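You operate a simulated robot arm through the tools that you are given. There is no shell and no other tool.

You are at the controls of a simulated robot arm. One attempt, no reset.

## Task
Give nipple D four strokes of grease and park the coupler.
Fine: close the valve to pump and open it before the coupler comes off; the other nipples stay dry. Where these are worked on the way, their far stop is far enough and under half their travel is too little: release valve.

Only the result counts: the job must be done as asked and must still hold three seconds after the hand-in. Knocking over, shifting, dropping, spilling or breaking anything else fails it.

## Robot
A 7-joint arm with a two-finger parallel gripper, fixed in place. Base frame: the origin is on the floor under the middle of its stand, x ahead of it, y to its left, z up; the work surface is at about z = 840. Lengths are in mm, angles in degrees, forces in N, time in s.
It reaches about 1372 mm from its shoulder. Its first joint turns from -149.0 to 149.0 degrees. Payload 3.43 kg.
The tool frame sits at the grasp point between the pads (the TCP): z along the fingers, y along the line on which they close. The tips reach 30 mm beyond it. The gripper opens to 94 mm. The fingers are 28 mm wide and 10 mm thick; the gripper's body (50 by 96 mm) begins 55 mm behind the TCP.
Orientation is that of the tool frame in the base frame, as a unit quaternion [w, x, y, z]. With the fingers straight down and closing along the base's y, the tool's x points along the base's -x, its y along +y and its z along -z.

## Interface
- The arm moves only by the tool nudge_tool. Its argument "moves" is a list of rows, each a list of 3 entries, a list of its own where there are three numbers: the shift along the tool's x, y, z in mm, then the turn, a rotation vector about the tool's x, y, z in degrees, then the gripper command, from -1 (shut) to 1 (fully open), values between in proportion. In form: [[[tx, ty, tz], [ax, ay, az], gripper], ...]. A call has 1 to 20 rows; each row shifts and turns the commanded pose from where the row before left it, along the tool's axes as they then stand. Each row takes 0.2 s and may step no farther than 50 mm and 8.6 degrees from the row before; otherwise, or with a gripper value out of range, the whole call is refused. Where a pose cannot be reached the arm comes as near as it can. A force on the tool above 40 N (or 10 N above the force at the start of the call, whichever is more), or a blocked arm, ends the call early, and 0.2 s more pass. Each finger travels about 45 mm/s and halts on what it meets, pressing with about 33 N; the grip force reading is that of the motor and also rises with nothing between the fingers. The clock runs only during rows and for 0.2 s after the last one: add rows that do not move to give the fingers time. The reply holds the time, the measured pose of the TCP, the force on the tool along the base axes, the opening and the grip force, in the units named above and with some noise, with the torque about the TCP (base axes, N m) and any sound that the robot's microphone picked up, and new pictures: "pictures" is both (left out), scene, wrist or none.
- Cameras (640 x 400 px; columns grow to the right, rows downward): "scene" is fixed at [49.3, 647.5, 1475.2]; the picture's right is [0.20, -0.98, 0.00], its down [-0.57, -0.12, -0.81] and it looks along [0.79, 0.16, -0.59] (base axes); focal length 316 px, centre (320, 200). "wrist" rides on the gripper at [76, 14, -102] in the tool frame; the picture's right is [-0.18, 0.98, 0.00], its down [-0.75, -0.14, -0.64] and it looks along [-0.63, -0.12, 0.77] (tool axes); focal length 243 px, centre (320, 200). There is no depth. A picture from a camera that has moved, and an enlarged one, comes with that camera's place and axes in the base frame and with its lens.
- close_up(camera, box): a new picture of the part [left, top, right, bottom] of that camera's present view, enlarged. No time passes.
- finish_job(): hands the job in; it is judged then, once.

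Places have to be worked out from the pictures, the camera data and where the tool is seen. Open the gripper and draw the arm clear of the work before you hand the job in, unless the task says otherwise.

The tools are called after "Request:" as a command line: name --argument value ..., lists and objects as JSON in quotes. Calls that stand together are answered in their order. nudge_tool: Moves the arm, as the interface text tells. Its arguments: {"type":"object","properties":{"moves":{"type":"array","items":{"type":"array"}},"pictures":{"type":"string","enum":["both","scene","wrist","none"]}},"required":["moves"]} The other tools are called the same way: close_up (camera, box) takes an enlarged picture of a part of a camera's view; finish_job () hands the job in.

At the start:

```text
time_s: 0.0
eef_pos: [597.6, 787.4, 1219.1]
tool_rot: [0.0, 0.0, 1.0, 0.0]
force: [-0.5, -0.8, 0.3]
wrist_torque: [-0.02, -0.01, 0.02]
opening: 93.8
grip_force: 0.1
```

scene: 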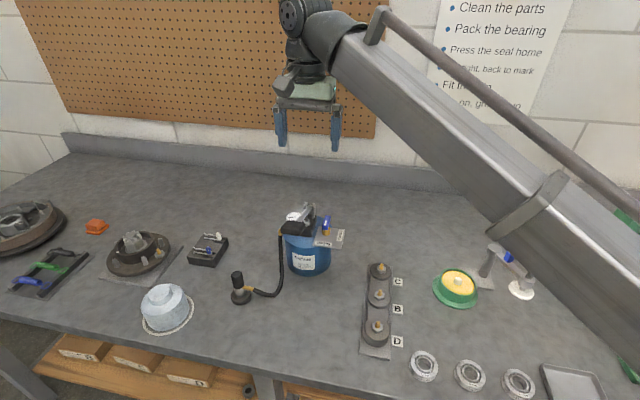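
wrist: 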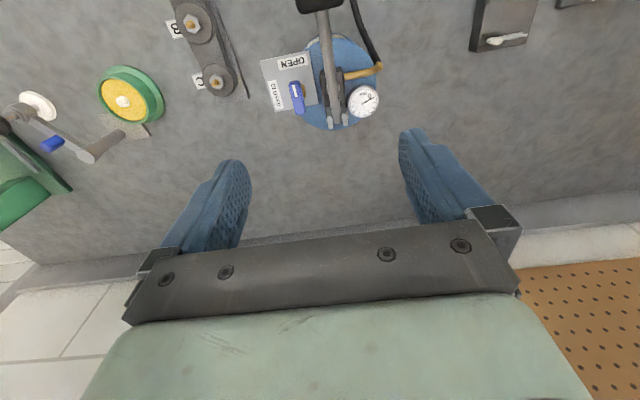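

I'll begin with enlarged views of the pump, coupler and nipples before moving.

Request:
close_up --camera "scene" --box '[220, 190, 420, 315]'

Request:
close_up --camera "wrist" --box '[150, 0, 400, 156]'

Request:
close_up --camera "scene" --box '[330, 250, 430, 370]'

Request:
close_up --camera "scene" --box '[400, 0, 600, 125]'

```text
3.20 times, centred on (320, 252) of scene
camera zoom: at [49.3, 647.5, 1475.2], right [0.2, -0.98, 0.0], down [-0.57, -0.12, -0.81], along [0.79, 0.16, -0.59], focal length 1011 px, centre (320, 32)
```

zoom: 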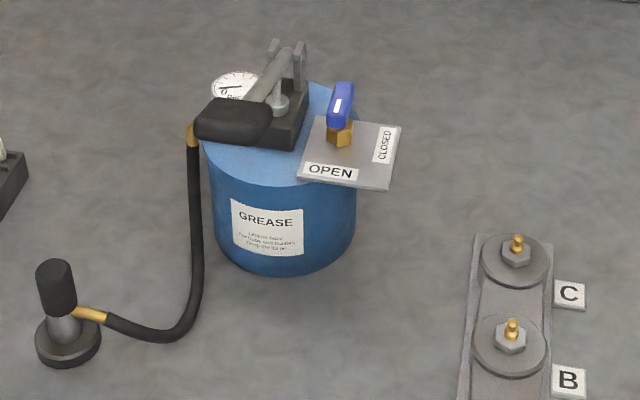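

```text
2.56 times, centred on (275, 78) of wrist
camera zoom: at [522.4, 801.3, 1319.7], right [0.18, 0.98, 0.0], down [0.75, -0.14, 0.64], along [0.63, -0.12, -0.77], focal length 621 px, centre (435, 512)
```

zoom: 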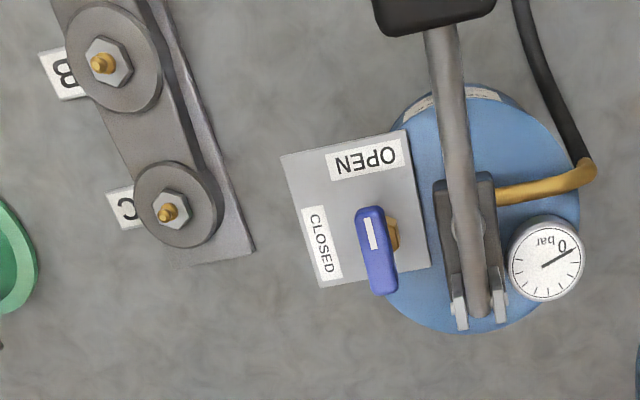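

```text
3.33 times, centred on (380, 310) of scene
camera zoom: at [49.3, 647.5, 1475.2], right [0.2, -0.98, 0.0], down [-0.57, -0.12, -0.81], along [0.79, 0.16, -0.59], focal length 1053 px, centre (120, -167)
```

zoom: 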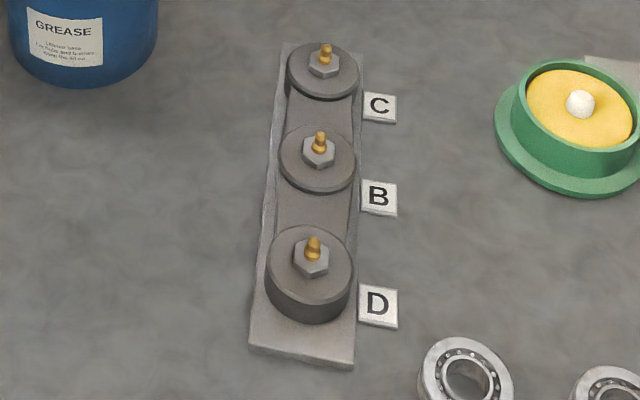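

```text
3.20 times, centred on (500, 62) of scene
camera zoom: at [49.3, 647.5, 1475.2], right [0.2, -0.98, 0.0], down [-0.57, -0.12, -0.81], along [0.79, 0.16, -0.59], focal length 1011 px, centre (-256, 640)
```

zoom: 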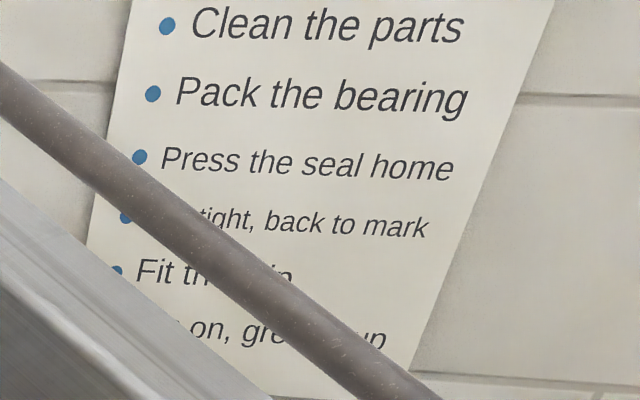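

The valve lever looks to be pointing at OPEN (about (610, 750, 985)). The coupler stands in its park at about (468, 920), and nipple D is near (425, 606). I move over the coupler for a better look.

Request:
nudge_tool --moves '[[[26, 27, 22], [0, 0, 0], 1], [[26, 27, 22], [0, 0, 0], 1], [[26, 27, 22], [0, 0, 0], 1], [[26, 27, 22], [0, 0, 0], 1], [[26, 25, 20], [0, 0, 0], 1]]' --pictures "both"

```text
time_s: 1.2
eef_pos: [470.9, 917.8, 1114.2]
tool_rot: [0.0, 0.001, 1.0, 0.0]
force: [-1.6, 0.6, -0.1]
wrist_torque: [0.01, 0.01, 0.01]
opening: 93.8
grip_force: 0.1
camera wrist: at [395.8, 933.4, 1214.7], right [0.18, 0.98, 0.0], down [0.75, -0.14, 0.64], along [0.63, -0.12, -0.77], focal length 243 px, centre (320, 200)
```

scene: 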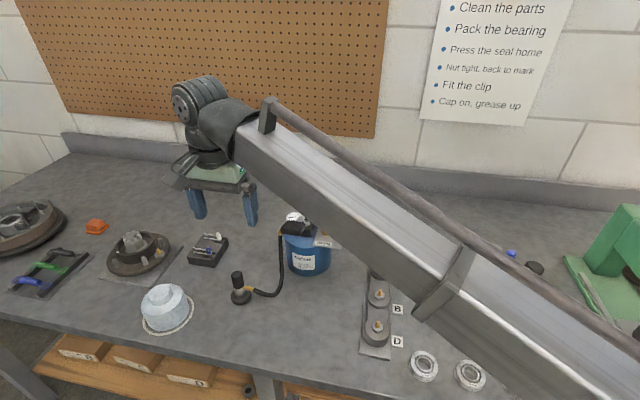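
wrist: 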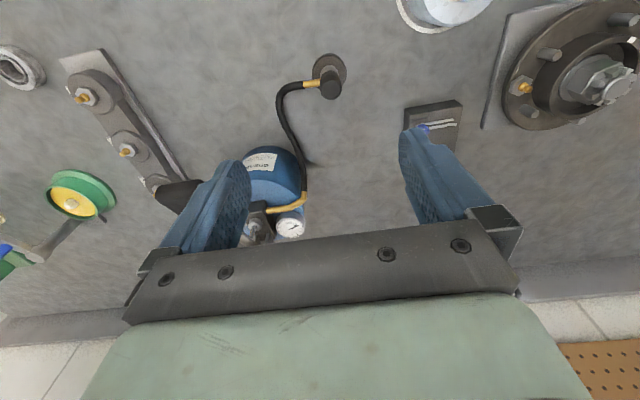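

The coupler is in view top-center of the wrist image. I take enlarged views of it and of the nipples.

Request:
close_up --camera "wrist" --box '[260, 30, 380, 105]'

Request:
close_up --camera "wrist" --box '[50, 60, 210, 160]'

Request:
close_up --camera "scene" --box '[220, 250, 300, 310]'

```text
5.33 times, centred on (320, 68) of wrist
camera zoom: at [395.8, 933.4, 1214.7], right [0.18, 0.98, 0.0], down [0.75, -0.14, 0.64], along [0.63, -0.12, -0.77], focal length 1294 px, centre (320, 907)
```

zoom: 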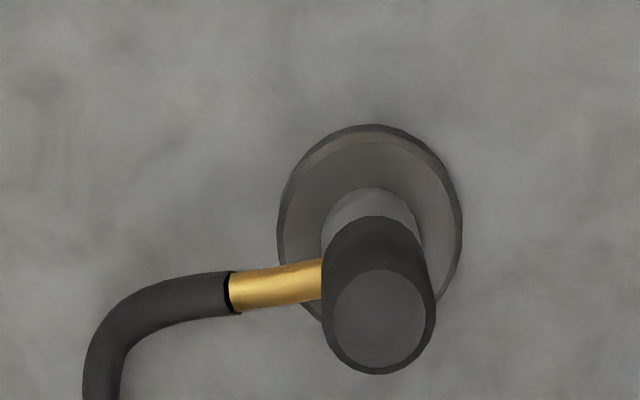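

```text
4.00 times, centred on (130, 110) of wrist
camera zoom: at [395.8, 933.4, 1214.7], right [0.18, 0.98, 0.0], down [0.75, -0.14, 0.64], along [0.63, -0.12, -0.77], focal length 970 px, centre (1080, 560)
```

zoom: 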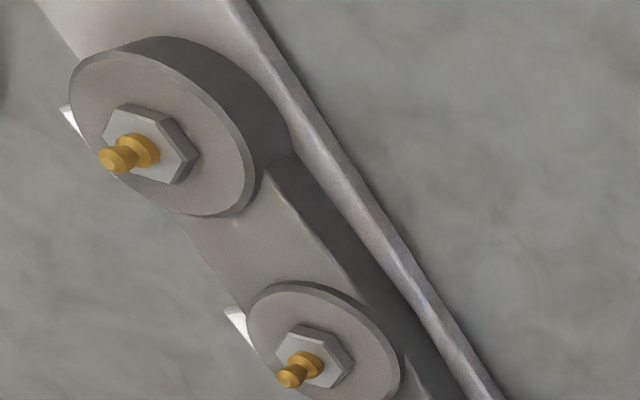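

```text
6.67 times, centred on (260, 280) of scene
camera zoom: at [49.3, 647.5, 1475.2], right [0.2, -0.98, 0.0], down [-0.57, -0.12, -0.81], along [0.79, 0.16, -0.59], focal length 2107 px, centre (720, -333)
```

zoom: 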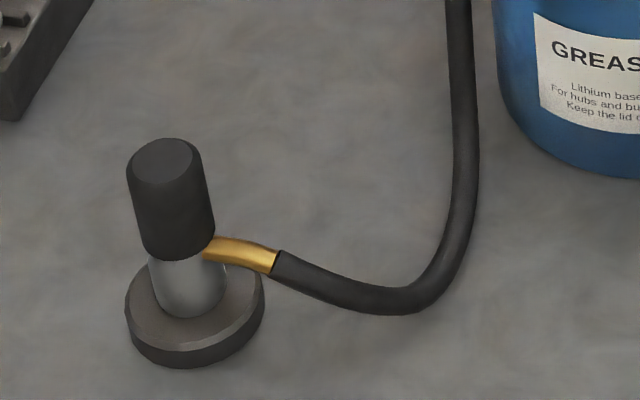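

The coupler grip is about 26 mm across, its axis vertical near (474, 931), with its top at about z 937 and the hose leaving low on the -y side. I go closer to refine that.

Request:
nudge_tool --moves '[[[-1, 6, 40], [0, 0, 0], 1], [[-1, 6, 40], [0, 0, 0], 1], [[0, 0, 0], [0, 0, 0], 1]]' --pictures "both"

Request:
close_up --camera "wrist" --box '[240, 20, 400, 120]'

Request:
close_up --camera "scene" --box '[160, 190, 320, 310]'

```text
time_s: 2.0
eef_pos: [473.0, 930.7, 1031.4]
tool_rot: [0.0, 0.0, 1.0, 0.0]
force: [-0.5, -0.3, -0.1]
wrist_torque: [0.02, -0.02, -0.01]
opening: 94.1
grip_force: 0.1
camera wrist: at [397.0, 946.0, 1131.9], right [0.18, 0.98, 0.0], down [0.75, -0.14, 0.64], along [0.63, -0.12, -0.77], focal length 243 px, centre (320, 200)
```

scene: 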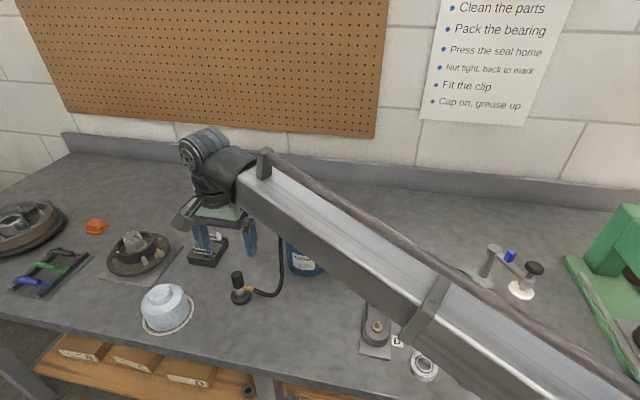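
wrist: 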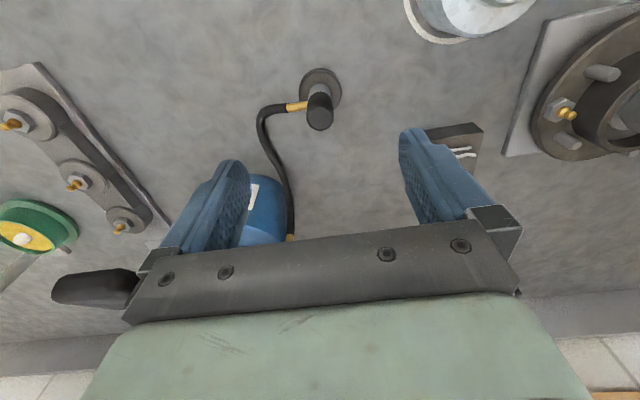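

```text
4.00 times, centred on (320, 70) of wrist
camera zoom: at [397.0, 946.0, 1131.9], right [0.18, 0.98, 0.0], down [0.75, -0.14, 0.64], along [0.63, -0.12, -0.77], focal length 970 px, centre (320, 720)
```

zoom: 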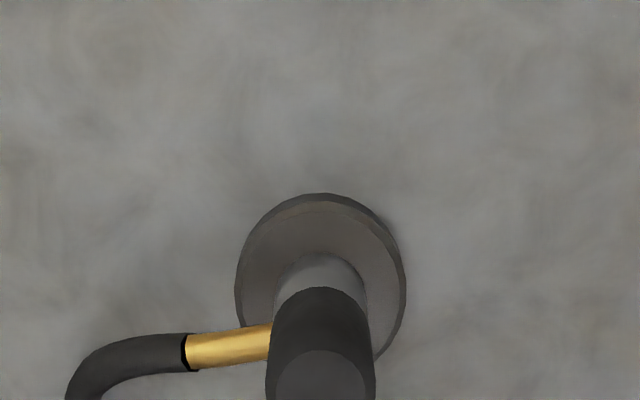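

```text
3.33 times, centred on (240, 250) of scene
camera zoom: at [49.3, 647.5, 1475.2], right [0.2, -0.98, 0.0], down [-0.57, -0.12, -0.81], along [0.79, 0.16, -0.59], focal length 1053 px, centre (587, 33)
```

zoom: 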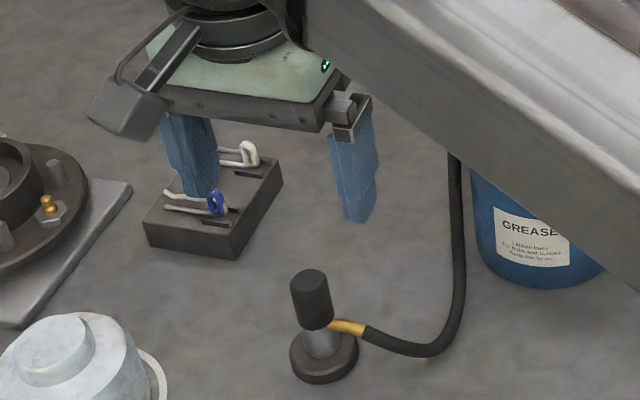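

Scene and wrist estimates of the coupler's y disagree by about 9 mm (921 against 932). I check the finger tips in both pictures to find which one to trust.

Request:
close_up --camera "wrist" --box '[180, 100, 480, 280]'

Request:
close_up --camera "scene" --box '[180, 205, 280, 305]'

```text
2.13 times, centred on (330, 190) of wrist
camera zoom: at [397.0, 946.0, 1131.9], right [0.18, 0.98, 0.0], down [0.75, -0.14, 0.64], along [0.63, -0.12, -0.77], focal length 518 px, centre (299, 221)
```

zoom: 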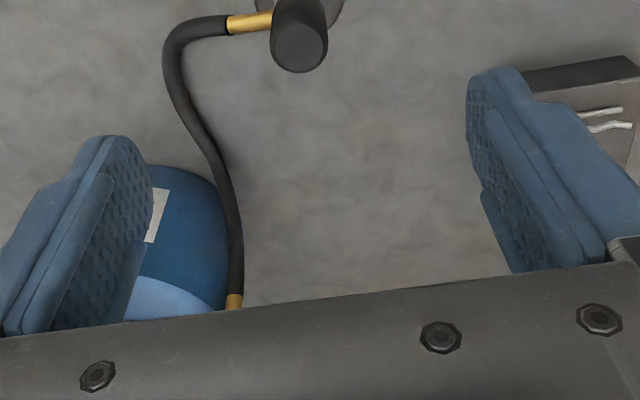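

```text
4.00 times, centred on (230, 255) of scene
camera zoom: at [49.3, 647.5, 1475.2], right [0.2, -0.98, 0.0], down [-0.57, -0.12, -0.81], along [0.79, 0.16, -0.59], focal length 1264 px, centre (680, -20)
```

zoom: 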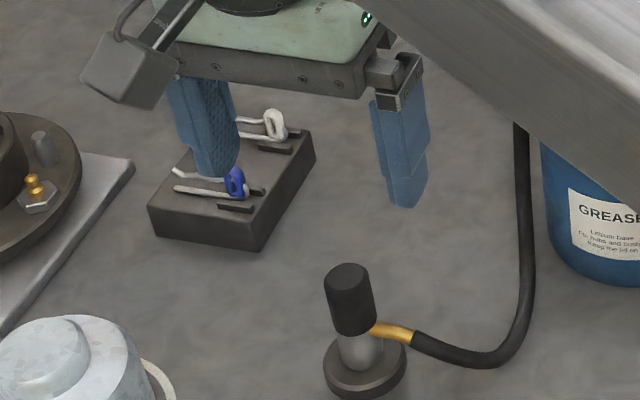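

Finger-tip projections fit the scene camera to within about 2 mm, so I take the coupler axis as roughly (475, 928) with its top near z 930. I descend partway and check again.

Request:
nudge_tool --moves '[[[-1, -1, 30], [0, 0, 0], 1], [[-1, -1, 26], [0, 0, 0], 1], [[0, 0, 0], [0, 0, 0], 1]]' --pictures "both"

Request:
close_up --camera "wrist" --box '[180, 60, 480, 240]'

Request:
close_up --camera "scene" --box '[180, 205, 280, 305]'

```text
time_s: 2.8
eef_pos: [473.5, 930.3, 974.5]
tool_rot: [0.0, -0.001, 1.0, 0.0]
force: [-0.4, 0.2, 0.4]
wrist_torque: [0.0, -0.02, 0.0]
opening: 94.0
grip_force: 0.1
camera wrist: at [398.4, 945.0, 1075.5], right [0.18, 0.98, 0.0], down [0.75, -0.14, 0.64], along [0.63, -0.12, -0.77], focal length 243 px, centre (320, 200)
```

scene: 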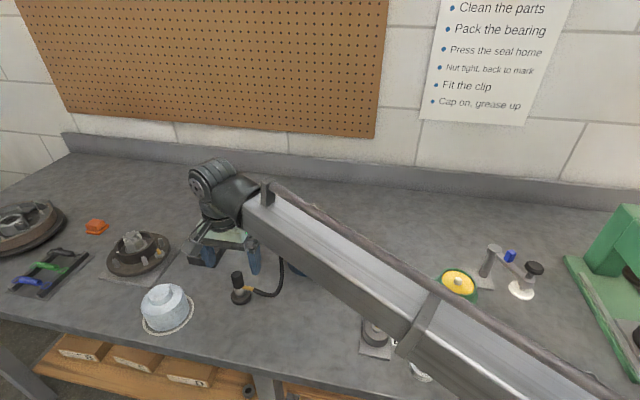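
wrist: 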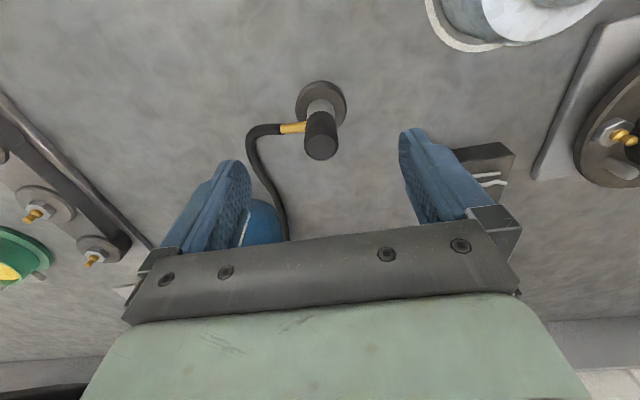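

```text
2.13 times, centred on (330, 150) of wrist
camera zoom: at [398.4, 945.0, 1075.5], right [0.18, 0.98, 0.0], down [0.75, -0.14, 0.64], along [0.63, -0.12, -0.77], focal length 518 px, centre (299, 307)
```

zoom: 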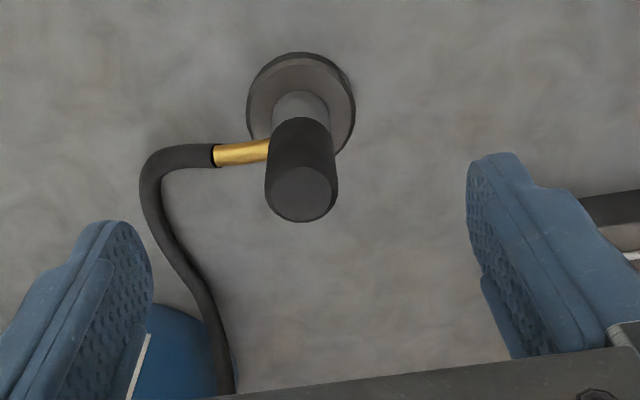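

```text
4.00 times, centred on (230, 255) of scene
camera zoom: at [49.3, 647.5, 1475.2], right [0.2, -0.98, 0.0], down [-0.57, -0.12, -0.81], along [0.79, 0.16, -0.59], focal length 1264 px, centre (680, -20)
```

zoom: 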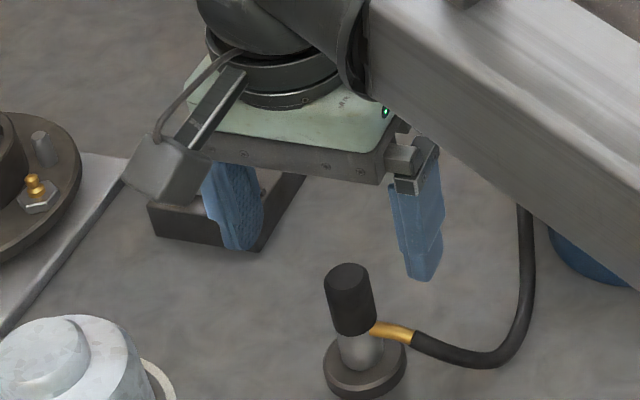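

Both cameras show the coupler between the fingers, a little toward the -y side. I lower to about z 932 so the tips bracket the grip, and look at the gaps directly.

Request:
nudge_tool --moves '[[[-2, -3, 22], [0, 0, 0], 1], [[-2, 0, 20], [0, 0, 0], 1], [[0, 0, 0], [0, 0, 0], 1]]' --pictures "both"

Request:
close_up --camera "wrist" --box '[180, 80, 480, 260]'

Request:
close_up --camera "scene" --box '[180, 205, 280, 305]'

```text
time_s: 3.6
eef_pos: [478.4, 924.8, 935.6]
tool_rot: [0.001, 0.001, 1.0, 0.0]
force: [0.8, -0.3, 0.1]
wrist_torque: [-0.02, -0.02, -0.01]
opening: 93.9
grip_force: 0.0
camera wrist: at [402.4, 940.7, 1036.2], right [0.18, 0.98, 0.0], down [0.75, -0.14, 0.64], along [0.63, -0.12, -0.77], focal length 243 px, centre (320, 200)
```

scene: 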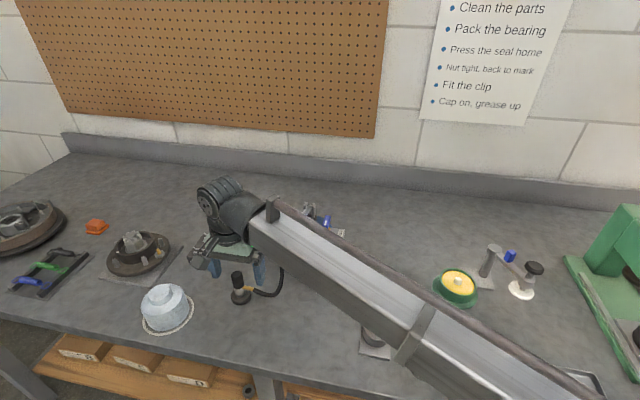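
wrist: 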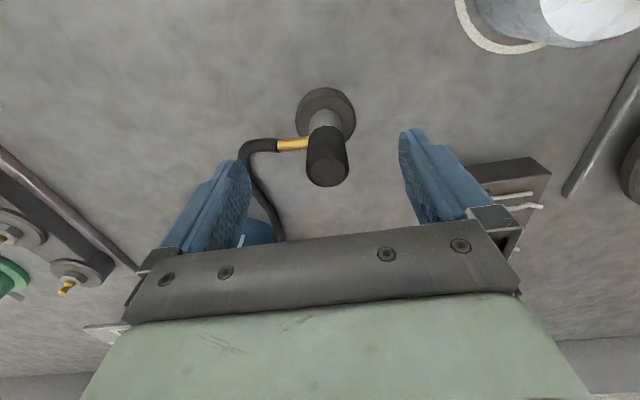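

```text
2.13 times, centred on (330, 170) of wrist
camera zoom: at [402.4, 940.7, 1036.2], right [0.18, 0.98, 0.0], down [0.75, -0.14, 0.64], along [0.63, -0.12, -0.77], focal length 518 px, centre (299, 264)
```

zoom: 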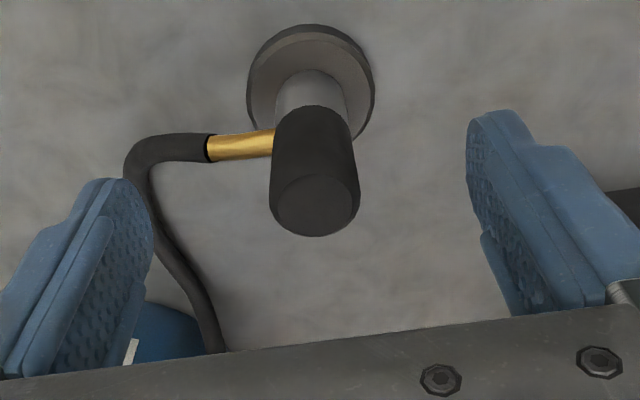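

```text
4.00 times, centred on (230, 255) of scene
camera zoom: at [49.3, 647.5, 1475.2], right [0.2, -0.98, 0.0], down [-0.57, -0.12, -0.81], along [0.79, 0.16, -0.59], focal length 1264 px, centre (680, -20)
```

zoom: 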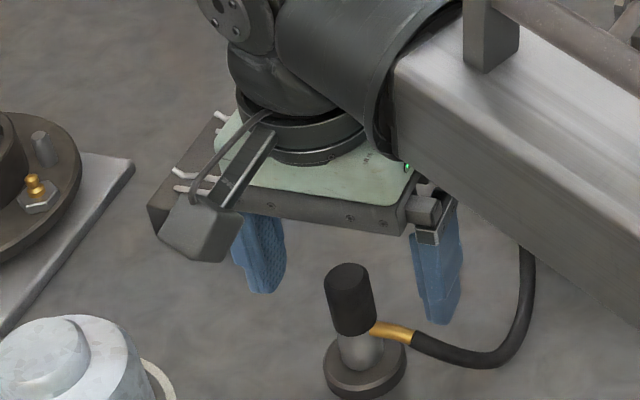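

The scene view puts the grip almost on the tool axis; the wrist view puts it about 5 mm to +y. I split the difference (y about 928), drop to z 930 and close partway so I can compare the gaps.

Request:
nudge_tool --moves '[[[0, 3, 6], [0, 0, 0], 0.4], [[0, 0, 0], [0, 0, 0], -0.1], [[0, 0, 0], [0, 0, 0], -0.2], [[0, 0, 0], [0, 0, 0], -0.2], [[0, 0, 0], [0, 0, 0], -0.2]]' --pictures "both"

Request:
close_up --camera "wrist" --box '[220, 80, 440, 260]'

Request:
close_up --camera "scene" --box '[200, 240, 280, 305]'

```text
time_s: 4.8
eef_pos: [478.0, 929.1, 928.4]
tool_rot: [0.0, 0.0, 1.0, 0.0]
force: [0.3, -1.5, -0.3]
wrist_torque: [-0.02, 0.0, -0.04]
opening: 37.5
grip_force: 0.0
camera wrist: at [402.1, 944.4, 1029.7], right [0.18, 0.98, 0.0], down [0.75, -0.14, 0.64], along [0.63, -0.12, -0.77], focal length 243 px, centre (320, 200)
```

scene: 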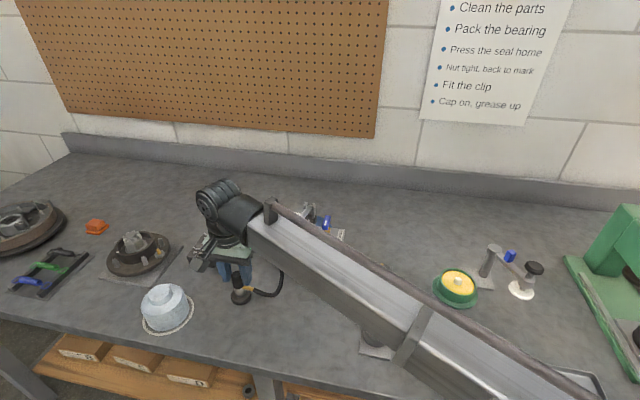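
wrist: 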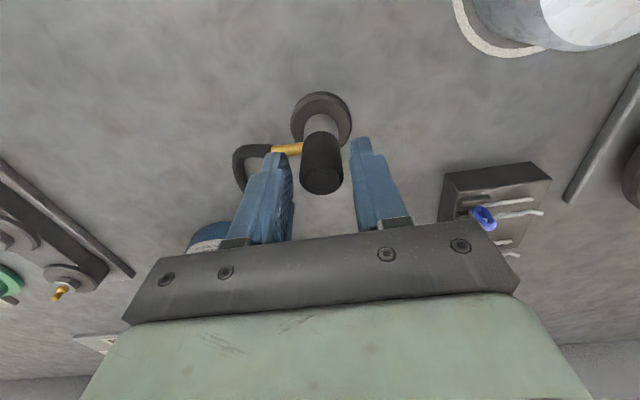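

```text
2.22 times, centred on (330, 170) of wrist
camera zoom: at [402.1, 944.4, 1029.7], right [0.18, 0.98, 0.0], down [0.75, -0.14, 0.64], along [0.63, -0.12, -0.77], focal length 539 px, centre (298, 267)
```

zoom: 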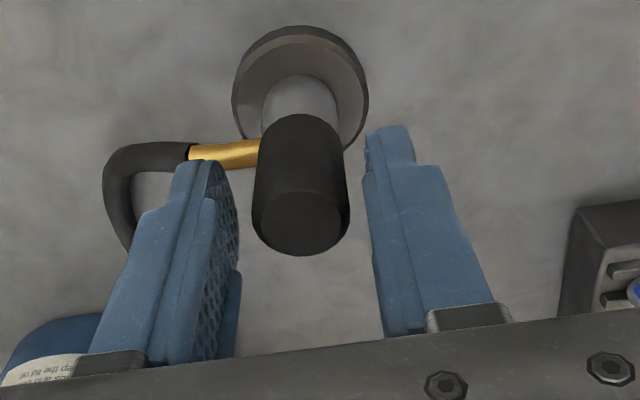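

```text
6.15 times, centred on (240, 272) of scene
camera zoom: at [49.3, 647.5, 1475.2], right [0.2, -0.98, 0.0], down [-0.57, -0.12, -0.81], along [0.79, 0.16, -0.59], focal length 1945 px, centre (812, -246)
```

zoom: 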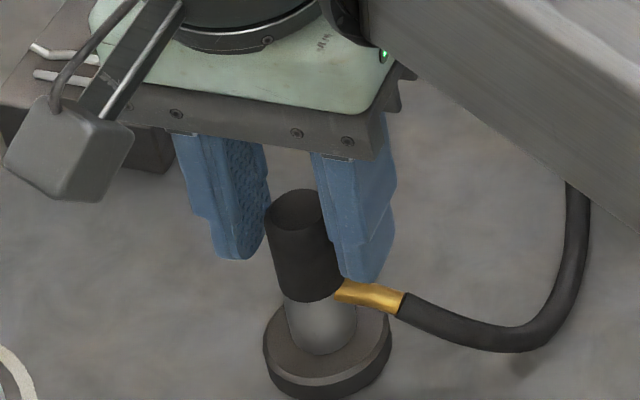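

The wrist view shows roughly equal gaps on both sides, so the fingers are close to centred. I close gently in small steps, watching the side force.

Request:
nudge_tool --moves '[[[-2, 0, 0], [0, 0, 0], -0.3], [[0, 0, 0], [0, 0, 0], -0.38], [[0, 0, 0], [0, 0, 0], -0.42], [[0, 0, 0], [0, 0, 0], -0.42]]' --pictures "both"

Request:
close_up --camera "wrist" --box '[220, 80, 440, 260]'

Request:
close_up --camera "scene" --box '[200, 240, 280, 305]'

```text
time_s: 5.8
eef_pos: [479.4, 928.7, 928.8]
tool_rot: [-0.001, 0.001, 1.0, -0.001]
force: [0.6, 0.7, -0.2]
wrist_torque: [0.02, -0.02, -0.02]
opening: 27.3
grip_force: 0.3
camera wrist: at [403.6, 944.0, 1029.5], right [0.18, 0.98, 0.0], down [0.75, -0.14, 0.64], along [0.63, -0.12, -0.77], focal length 243 px, centre (320, 200)
```

scene: 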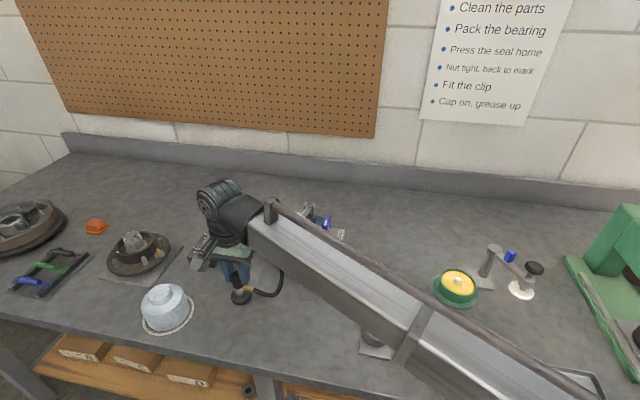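
wrist: 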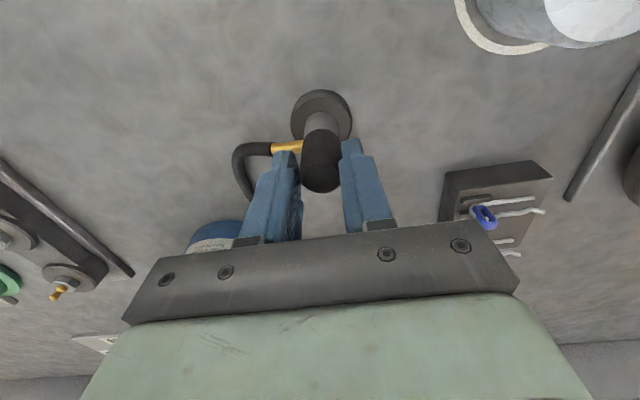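

```text
2.22 times, centred on (330, 170) of wrist
camera zoom: at [403.6, 944.0, 1029.5], right [0.18, 0.98, 0.0], down [0.75, -0.14, 0.64], along [0.63, -0.12, -0.77], focal length 539 px, centre (298, 267)
```

zoom: 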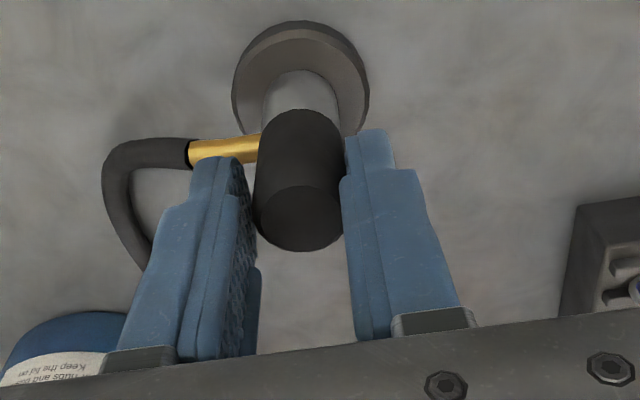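

```text
6.15 times, centred on (240, 272) of scene
camera zoom: at [49.3, 647.5, 1475.2], right [0.2, -0.98, 0.0], down [-0.57, -0.12, -0.81], along [0.79, 0.16, -0.59], focal length 1945 px, centre (812, -246)
```

zoom: 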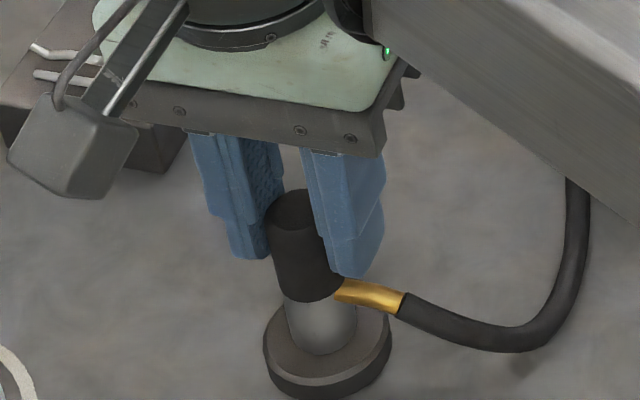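

The grip sits between the pads with only a millimetre or two of clearance each side. Now I close fully.

Request:
nudge_tool --moves '[[[0, 0, 0], [0, 0, 0], -0.5], [[0, 0, 0], [0, 0, 0], -0.6], [[0, 0, 0], [0, 0, 0], -1], [[0, 0, 0], [0, 0, 0], -1], [[0, 0, 0], [0, 0, 0], -1]]' --pictures "both"

Request:
close_up --camera "wrist" --box '[220, 80, 440, 260]'

Request:
close_up --camera "scene" --box '[200, 240, 280, 305]'

```text
time_s: 7.0
eef_pos: [479.4, 929.0, 928.1]
tool_rot: [0.0, 0.001, 1.0, 0.0]
force: [0.5, 1.1, 0.9]
wrist_torque: [0.08, 0.01, 0.01]
opening: 23.9
grip_force: 32.9
camera wrist: at [403.5, 943.9, 1029.6], right [0.18, 0.98, 0.0], down [0.75, -0.14, 0.64], along [0.63, -0.12, -0.77], focal length 243 px, centre (320, 200)
```

scene: 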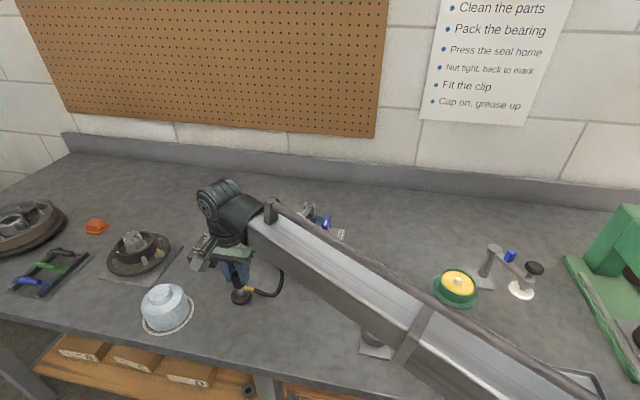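
wrist: 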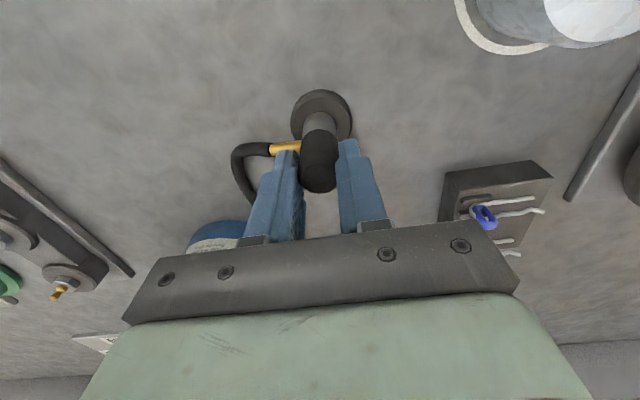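

```text
2.22 times, centred on (330, 170) of wrist
camera zoom: at [403.5, 943.9, 1029.6], right [0.18, 0.98, 0.0], down [0.75, -0.14, 0.64], along [0.63, -0.12, -0.77], focal length 539 px, centre (298, 267)
```

zoom: 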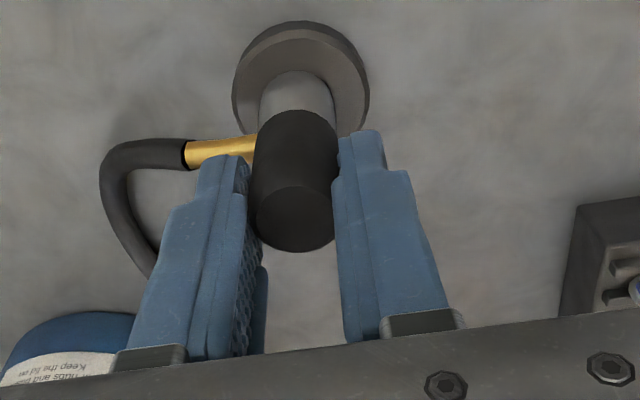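

```text
6.15 times, centred on (240, 272) of scene
camera zoom: at [49.3, 647.5, 1475.2], right [0.2, -0.98, 0.0], down [-0.57, -0.12, -0.81], along [0.79, 0.16, -0.59], focal length 1945 px, centre (812, -246)
```

zoom: 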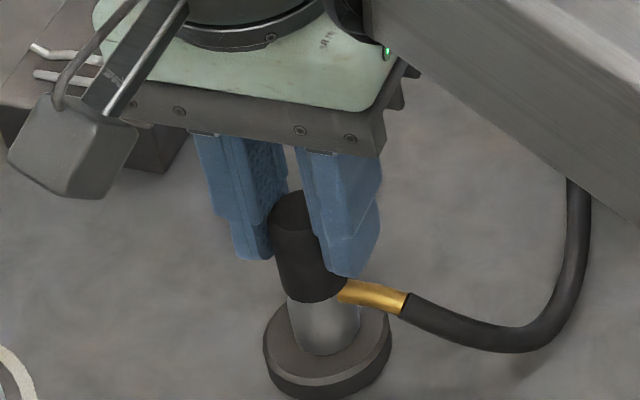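

The coupler is gripped (opening 23.9 mm, 33 N), with the tool at (479.4, 929.0, 928.1); I keep this as the park pose. I lift it straight up.

Request:
nudge_tool --moves '[[[0, 0, -8], [0, 0, 0], -1], [[0, 0, -12], [0, 0, 0], -1], [[0, 0, -20], [0, 0, 0], -1], [[0, 0, -20], [0, 0, 0], -1], [[0, 0, -20], [0, 0, 0], -1], [[0, 0, 0], [0, 0, 0], -1]]' --pictures "both"

Request:
close_up --camera "wrist" --box '[220, 60, 440, 240]'

Request:
close_up --camera "scene" --box '[190, 200, 290, 310]'

```text
time_s: 8.4
eef_pos: [478.8, 930.5, 1006.7]
tool_rot: [0.0, 0.0, 1.0, 0.0]
force: [0.2, 0.1, -1.6]
wrist_torque: [0.04, 0.03, -0.01]
opening: 23.9
grip_force: 33.3
camera wrist: at [402.6, 944.4, 1107.8], right [0.18, 0.98, 0.0], down [0.75, -0.14, 0.64], along [0.63, -0.12, -0.77], focal length 243 px, centre (320, 200)
```

scene: 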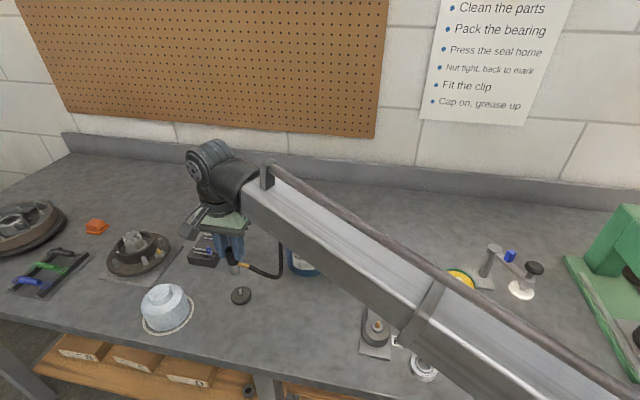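
wrist: 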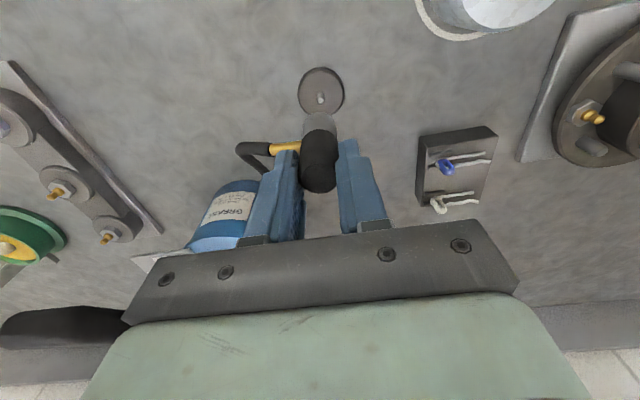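

```text
2.22 times, centred on (330, 150) of wrist
camera zoom: at [402.6, 944.4, 1107.8], right [0.18, 0.98, 0.0], down [0.75, -0.14, 0.64], along [0.63, -0.12, -0.77], focal length 539 px, centre (298, 311)
```

zoom: 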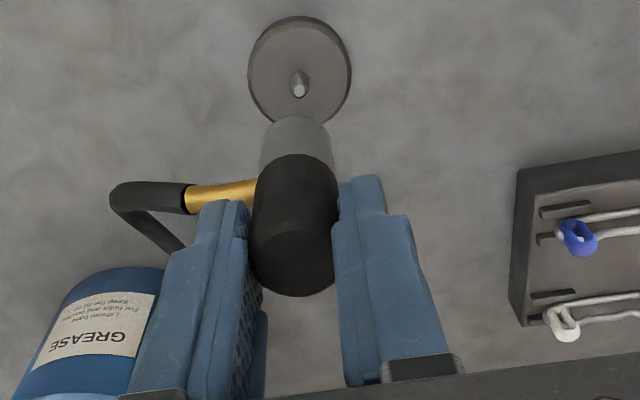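

```text
3.64 times, centred on (240, 255) of scene
camera zoom: at [49.3, 647.5, 1475.2], right [0.2, -0.98, 0.0], down [-0.57, -0.12, -0.81], along [0.79, 0.16, -0.59], focal length 1149 px, centre (611, 0)
```

zoom: 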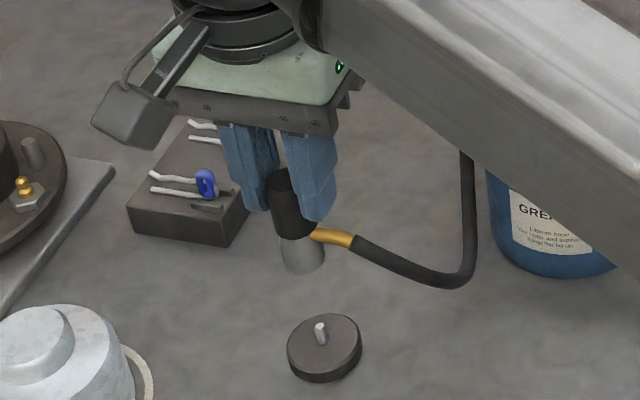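

The coupler is off and its park peg is visible on the disc. With the coupler 78.6 mm above its seat, the peg tip sits at about pixel (321, 100) in the wrist view, which I can use as an aiming reference. I carry it toward nipple D, staying clear of the pump handle.

Request:
nudge_tool --moves '[[[20, 0, -25], [0, 0, 0], -1], [[20, 0, -25], [0, 0, 0], -1], [[4, -35, 0], [0, 0, 0], -1], [[0, -40, 0], [0, 0, 0], -1], [[0, -40, 0], [0, 0, 0], -1], [[0, -40, 0], [0, 0, 0], -1], [[0, 0, 0], [0, 0, 0], -1]]' --pictures "both"

```text
time_s: 10.0
eef_pos: [432.5, 774.1, 1056.6]
tool_rot: [0.001, 0.0, 1.0, 0.001]
force: [0.4, 0.3, -0.9]
wrist_torque: [0.0, -0.01, 0.02]
opening: 23.6
grip_force: 33.2
camera wrist: at [357.9, 789.0, 1157.9], right [0.18, 0.98, 0.0], down [0.75, -0.14, 0.64], along [0.63, -0.12, -0.77], focal length 243 px, centre (320, 200)
```

scene: 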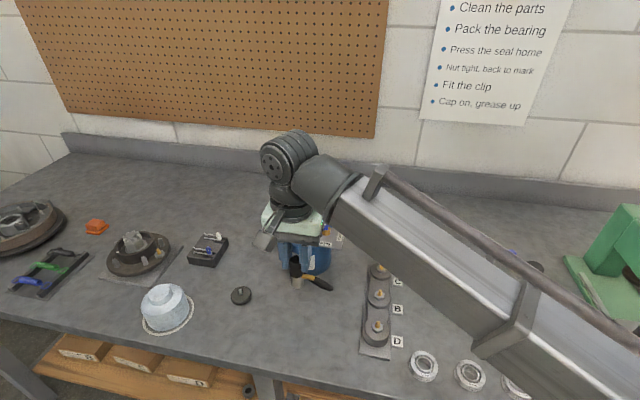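
wrist: 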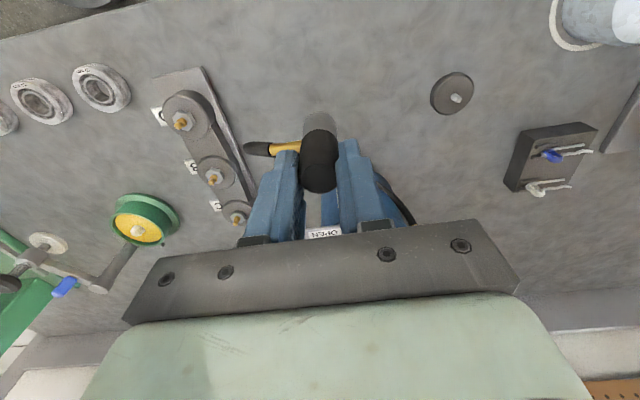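

No unusual forces on the way. I zoom in on the hose and on the row of nipples.

Request:
close_up --camera "scene" --box '[240, 190, 360, 300]'

Request:
close_up --camera "wrist" --box '[130, 60, 290, 240]'

Request:
close_up --camera "scene" --box '[340, 260, 420, 370]'

```text
3.64 times, centred on (300, 245) of scene
camera zoom: at [49.3, 647.5, 1475.2], right [0.2, -0.98, 0.0], down [-0.57, -0.12, -0.81], along [0.79, 0.16, -0.59], focal length 1149 px, centre (393, 36)
```

zoom: 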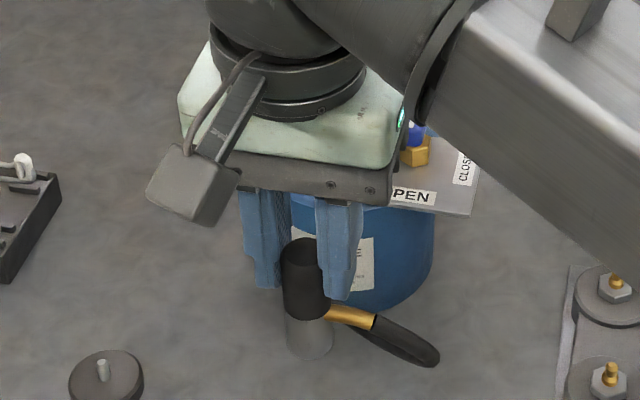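

```text
2.22 times, centred on (210, 150) of wrist
camera zoom: at [357.9, 789.0, 1157.9], right [0.18, 0.98, 0.0], down [0.75, -0.14, 0.64], along [0.63, -0.12, -0.77], focal length 539 px, centre (564, 311)
```

zoom: 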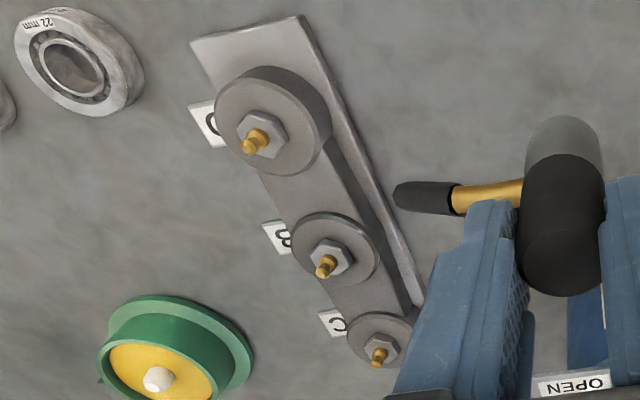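

```text
3.64 times, centred on (380, 315) of scene
camera zoom: at [49.3, 647.5, 1475.2], right [0.2, -0.98, 0.0], down [-0.57, -0.12, -0.81], along [0.79, 0.16, -0.59], focal length 1149 px, centre (102, -218)
```

zoom: 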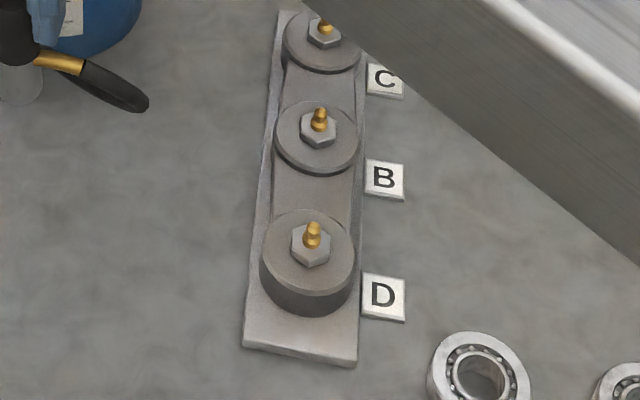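

Nipple D's tip triangulates to about (437, 614, 903), standing vertical. I move the coupler above it, still well clear, and check the alignment.

Request:
nudge_tool --moves '[[[-2, -40, 0], [0, 0, 0], -1], [[-2, -40, 0], [0, 0, 0], -1], [[-2, -40, 0], [0, 0, 0], -1], [[-2, -40, 0], [0, 0, 0], -1], [[0, 0, 0], [0, 0, 0], -1]]' --pictures "both"

Request:
close_up --camera "wrist" --box '[220, 40, 420, 180]'

Request:
close_up --camera "scene" --box '[320, 210, 430, 360]'

```text
time_s: 11.2
eef_pos: [439.2, 615.4, 1055.4]
tool_rot: [0.0, 0.0, 1.0, 0.001]
force: [-0.9, 0.7, -1.8]
wrist_torque: [0.0, 0.02, 0.0]
opening: 23.9
grip_force: 33.1
camera wrist: at [362.9, 631.1, 1156.8], right [0.18, 0.98, 0.0], down [0.75, -0.14, 0.64], along [0.63, -0.12, -0.77], focal length 243 px, centre (320, 200)
```

scene: 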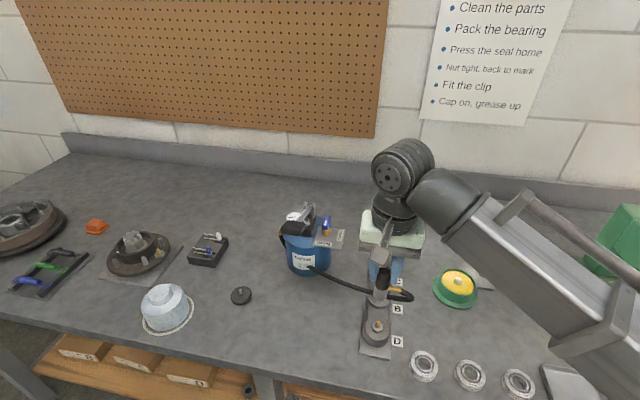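
wrist: 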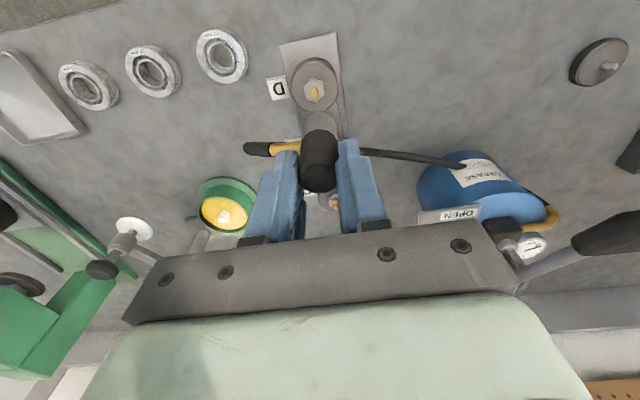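

```text
2.86 times, centred on (320, 110) of wrist
camera zoom: at [362.9, 631.1, 1156.8], right [0.18, 0.98, 0.0], down [0.75, -0.14, 0.64], along [0.63, -0.12, -0.77], focal length 693 px, centre (320, 457)
```

zoom: 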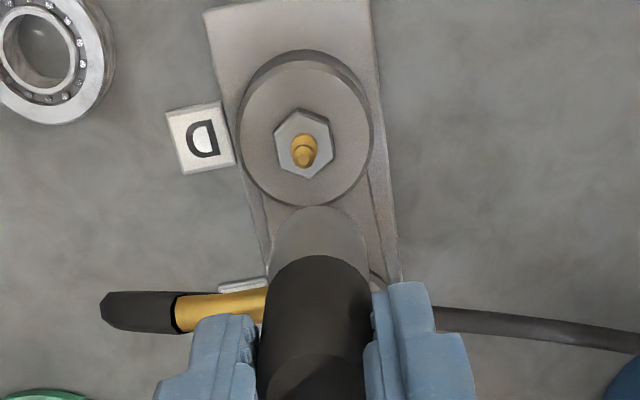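

```text
2.67 times, centred on (375, 285) of scene
camera zoom: at [49.3, 647.5, 1475.2], right [0.2, -0.98, 0.0], down [-0.57, -0.12, -0.81], along [0.79, 0.16, -0.59], focal length 843 px, centre (173, -27)
```

zoom: 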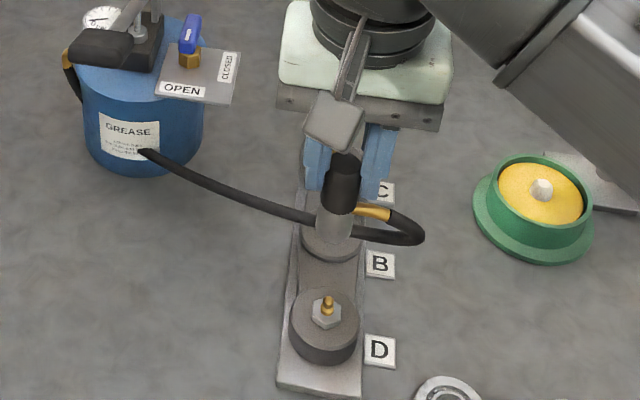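

The hose is only drawn and puts no load on the coupler. Compared with the peg reference, the coupler needs about -1 mm in x and -4.5 mm in y; I make that correction and lower to about z 1000 for a closer check.

Request:
nudge_tool --moves '[[[1, -4.5, 15], [0, 0, 0], -1], [[0, 0, 20], [0, 0, 0], -1], [[0, 0, 20], [0, 0, 0], -1], [[0, 0, 0], [0, 0, 0], -1]]' --pictures "both"

Request:
close_up --camera "wrist" --box '[260, 80, 380, 180]'

Request:
close_up --camera "scene" --box '[340, 260, 420, 350]'

```text
time_s: 12.2
eef_pos: [438.4, 608.8, 1002.3]
tool_rot: [0.0, 0.0, 1.0, 0.0]
force: [0.5, 0.1, -1.4]
wrist_torque: [0.02, -0.03, 0.01]
opening: 23.6
grip_force: 33.3
camera wrist: at [362.9, 625.2, 1102.6], right [0.18, 0.98, 0.0], down [0.75, -0.14, 0.64], along [0.63, -0.12, -0.77], focal length 243 px, centre (320, 200)
```

scene: 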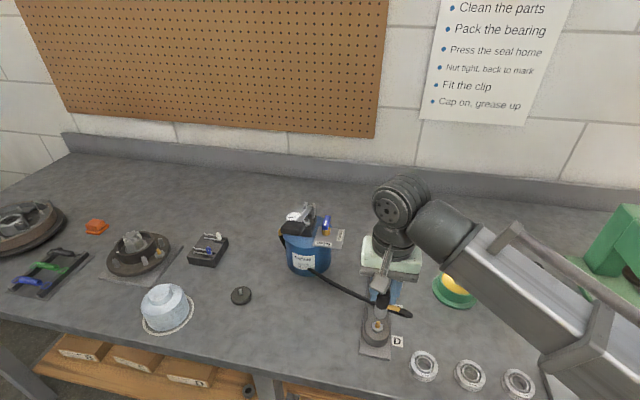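
wrist: 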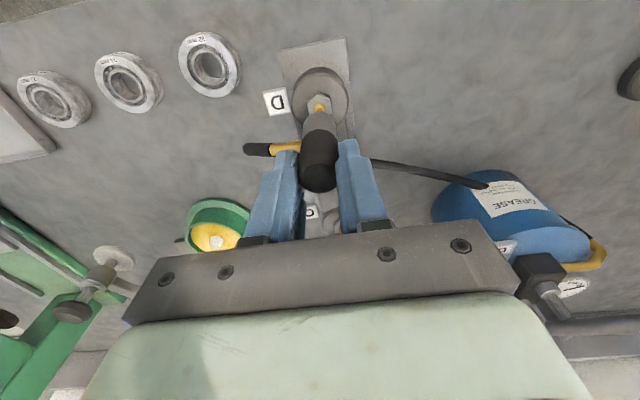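

```text
4.00 times, centred on (320, 130) of wrist
camera zoom: at [362.9, 625.2, 1102.6], right [0.18, 0.98, 0.0], down [0.75, -0.14, 0.64], along [0.63, -0.12, -0.77], focal length 970 px, centre (320, 480)
```

zoom: 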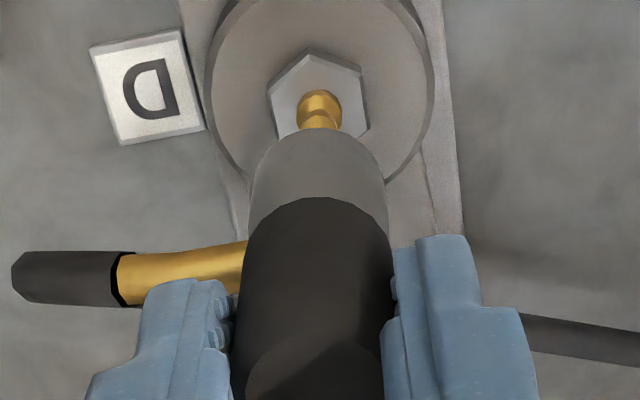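

```text
4.44 times, centred on (380, 305) of scene
camera zoom: at [49.3, 647.5, 1475.2], right [0.2, -0.98, 0.0], down [-0.57, -0.12, -0.81], along [0.79, 0.16, -0.59], focal length 1404 px, centre (53, -267)
```

zoom: 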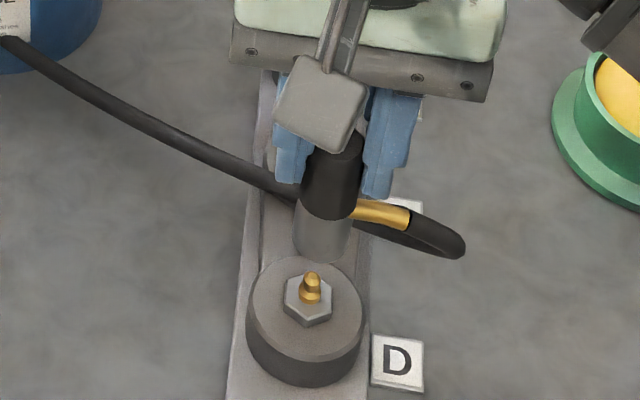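

By every view nipple D is about (434.5, 612). Both cameras look along +x, though, so x is the weak axis. I turn the tool 90° about its own vertical axis while clear of the nipple, so the wrist camera looks along y and shows x side-on.

Request:
nudge_tool --moves '[[[0, 0, -10], [0, 0, 8], -1], [[0, 0, 0], [0, 0, 8], -1], [[0, 0, 0], [0, 0, 8], -1], [[0, 0, 0], [0, 0, 8], -1], [[0, 0, 0], [0, 0, 8], -1], [[0, 0, 0], [0, 0, 0], -1]]' --pictures "both"

```text
time_s: 13.6
eef_pos: [440.9, 608.5, 1011.6]
tool_rot: [0.001, 0.344, 0.939, 0.0]
force: [-0.4, -0.1, -0.1]
wrist_torque: [0.02, 0.04, 0.03]
opening: 0.0
grip_force: 33.2
camera wrist: at [391.5, 670.2, 1113.1], right [0.77, 0.63, 0.0], down [0.49, -0.59, 0.64], along [0.41, -0.5, -0.77], focal length 243 px, centre (320, 200)
```

scene: 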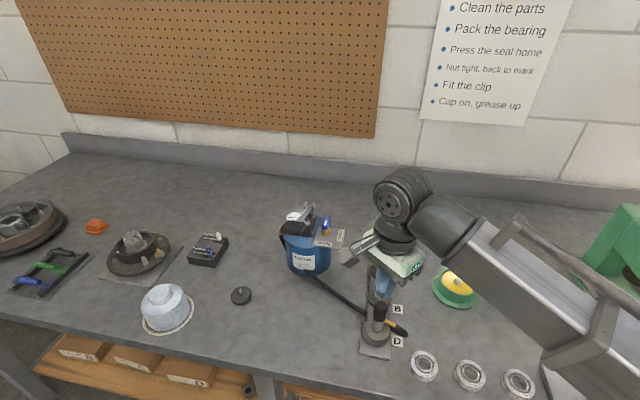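
wrist: 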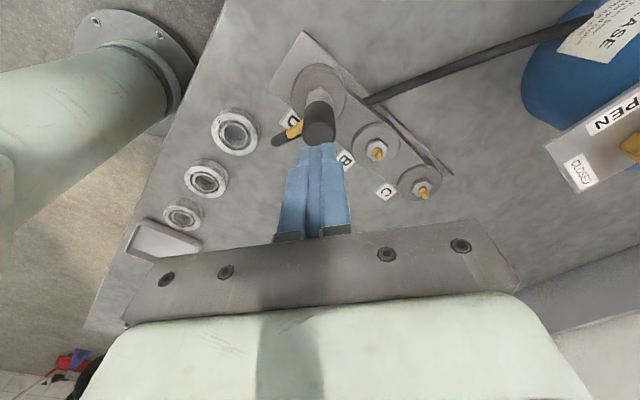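

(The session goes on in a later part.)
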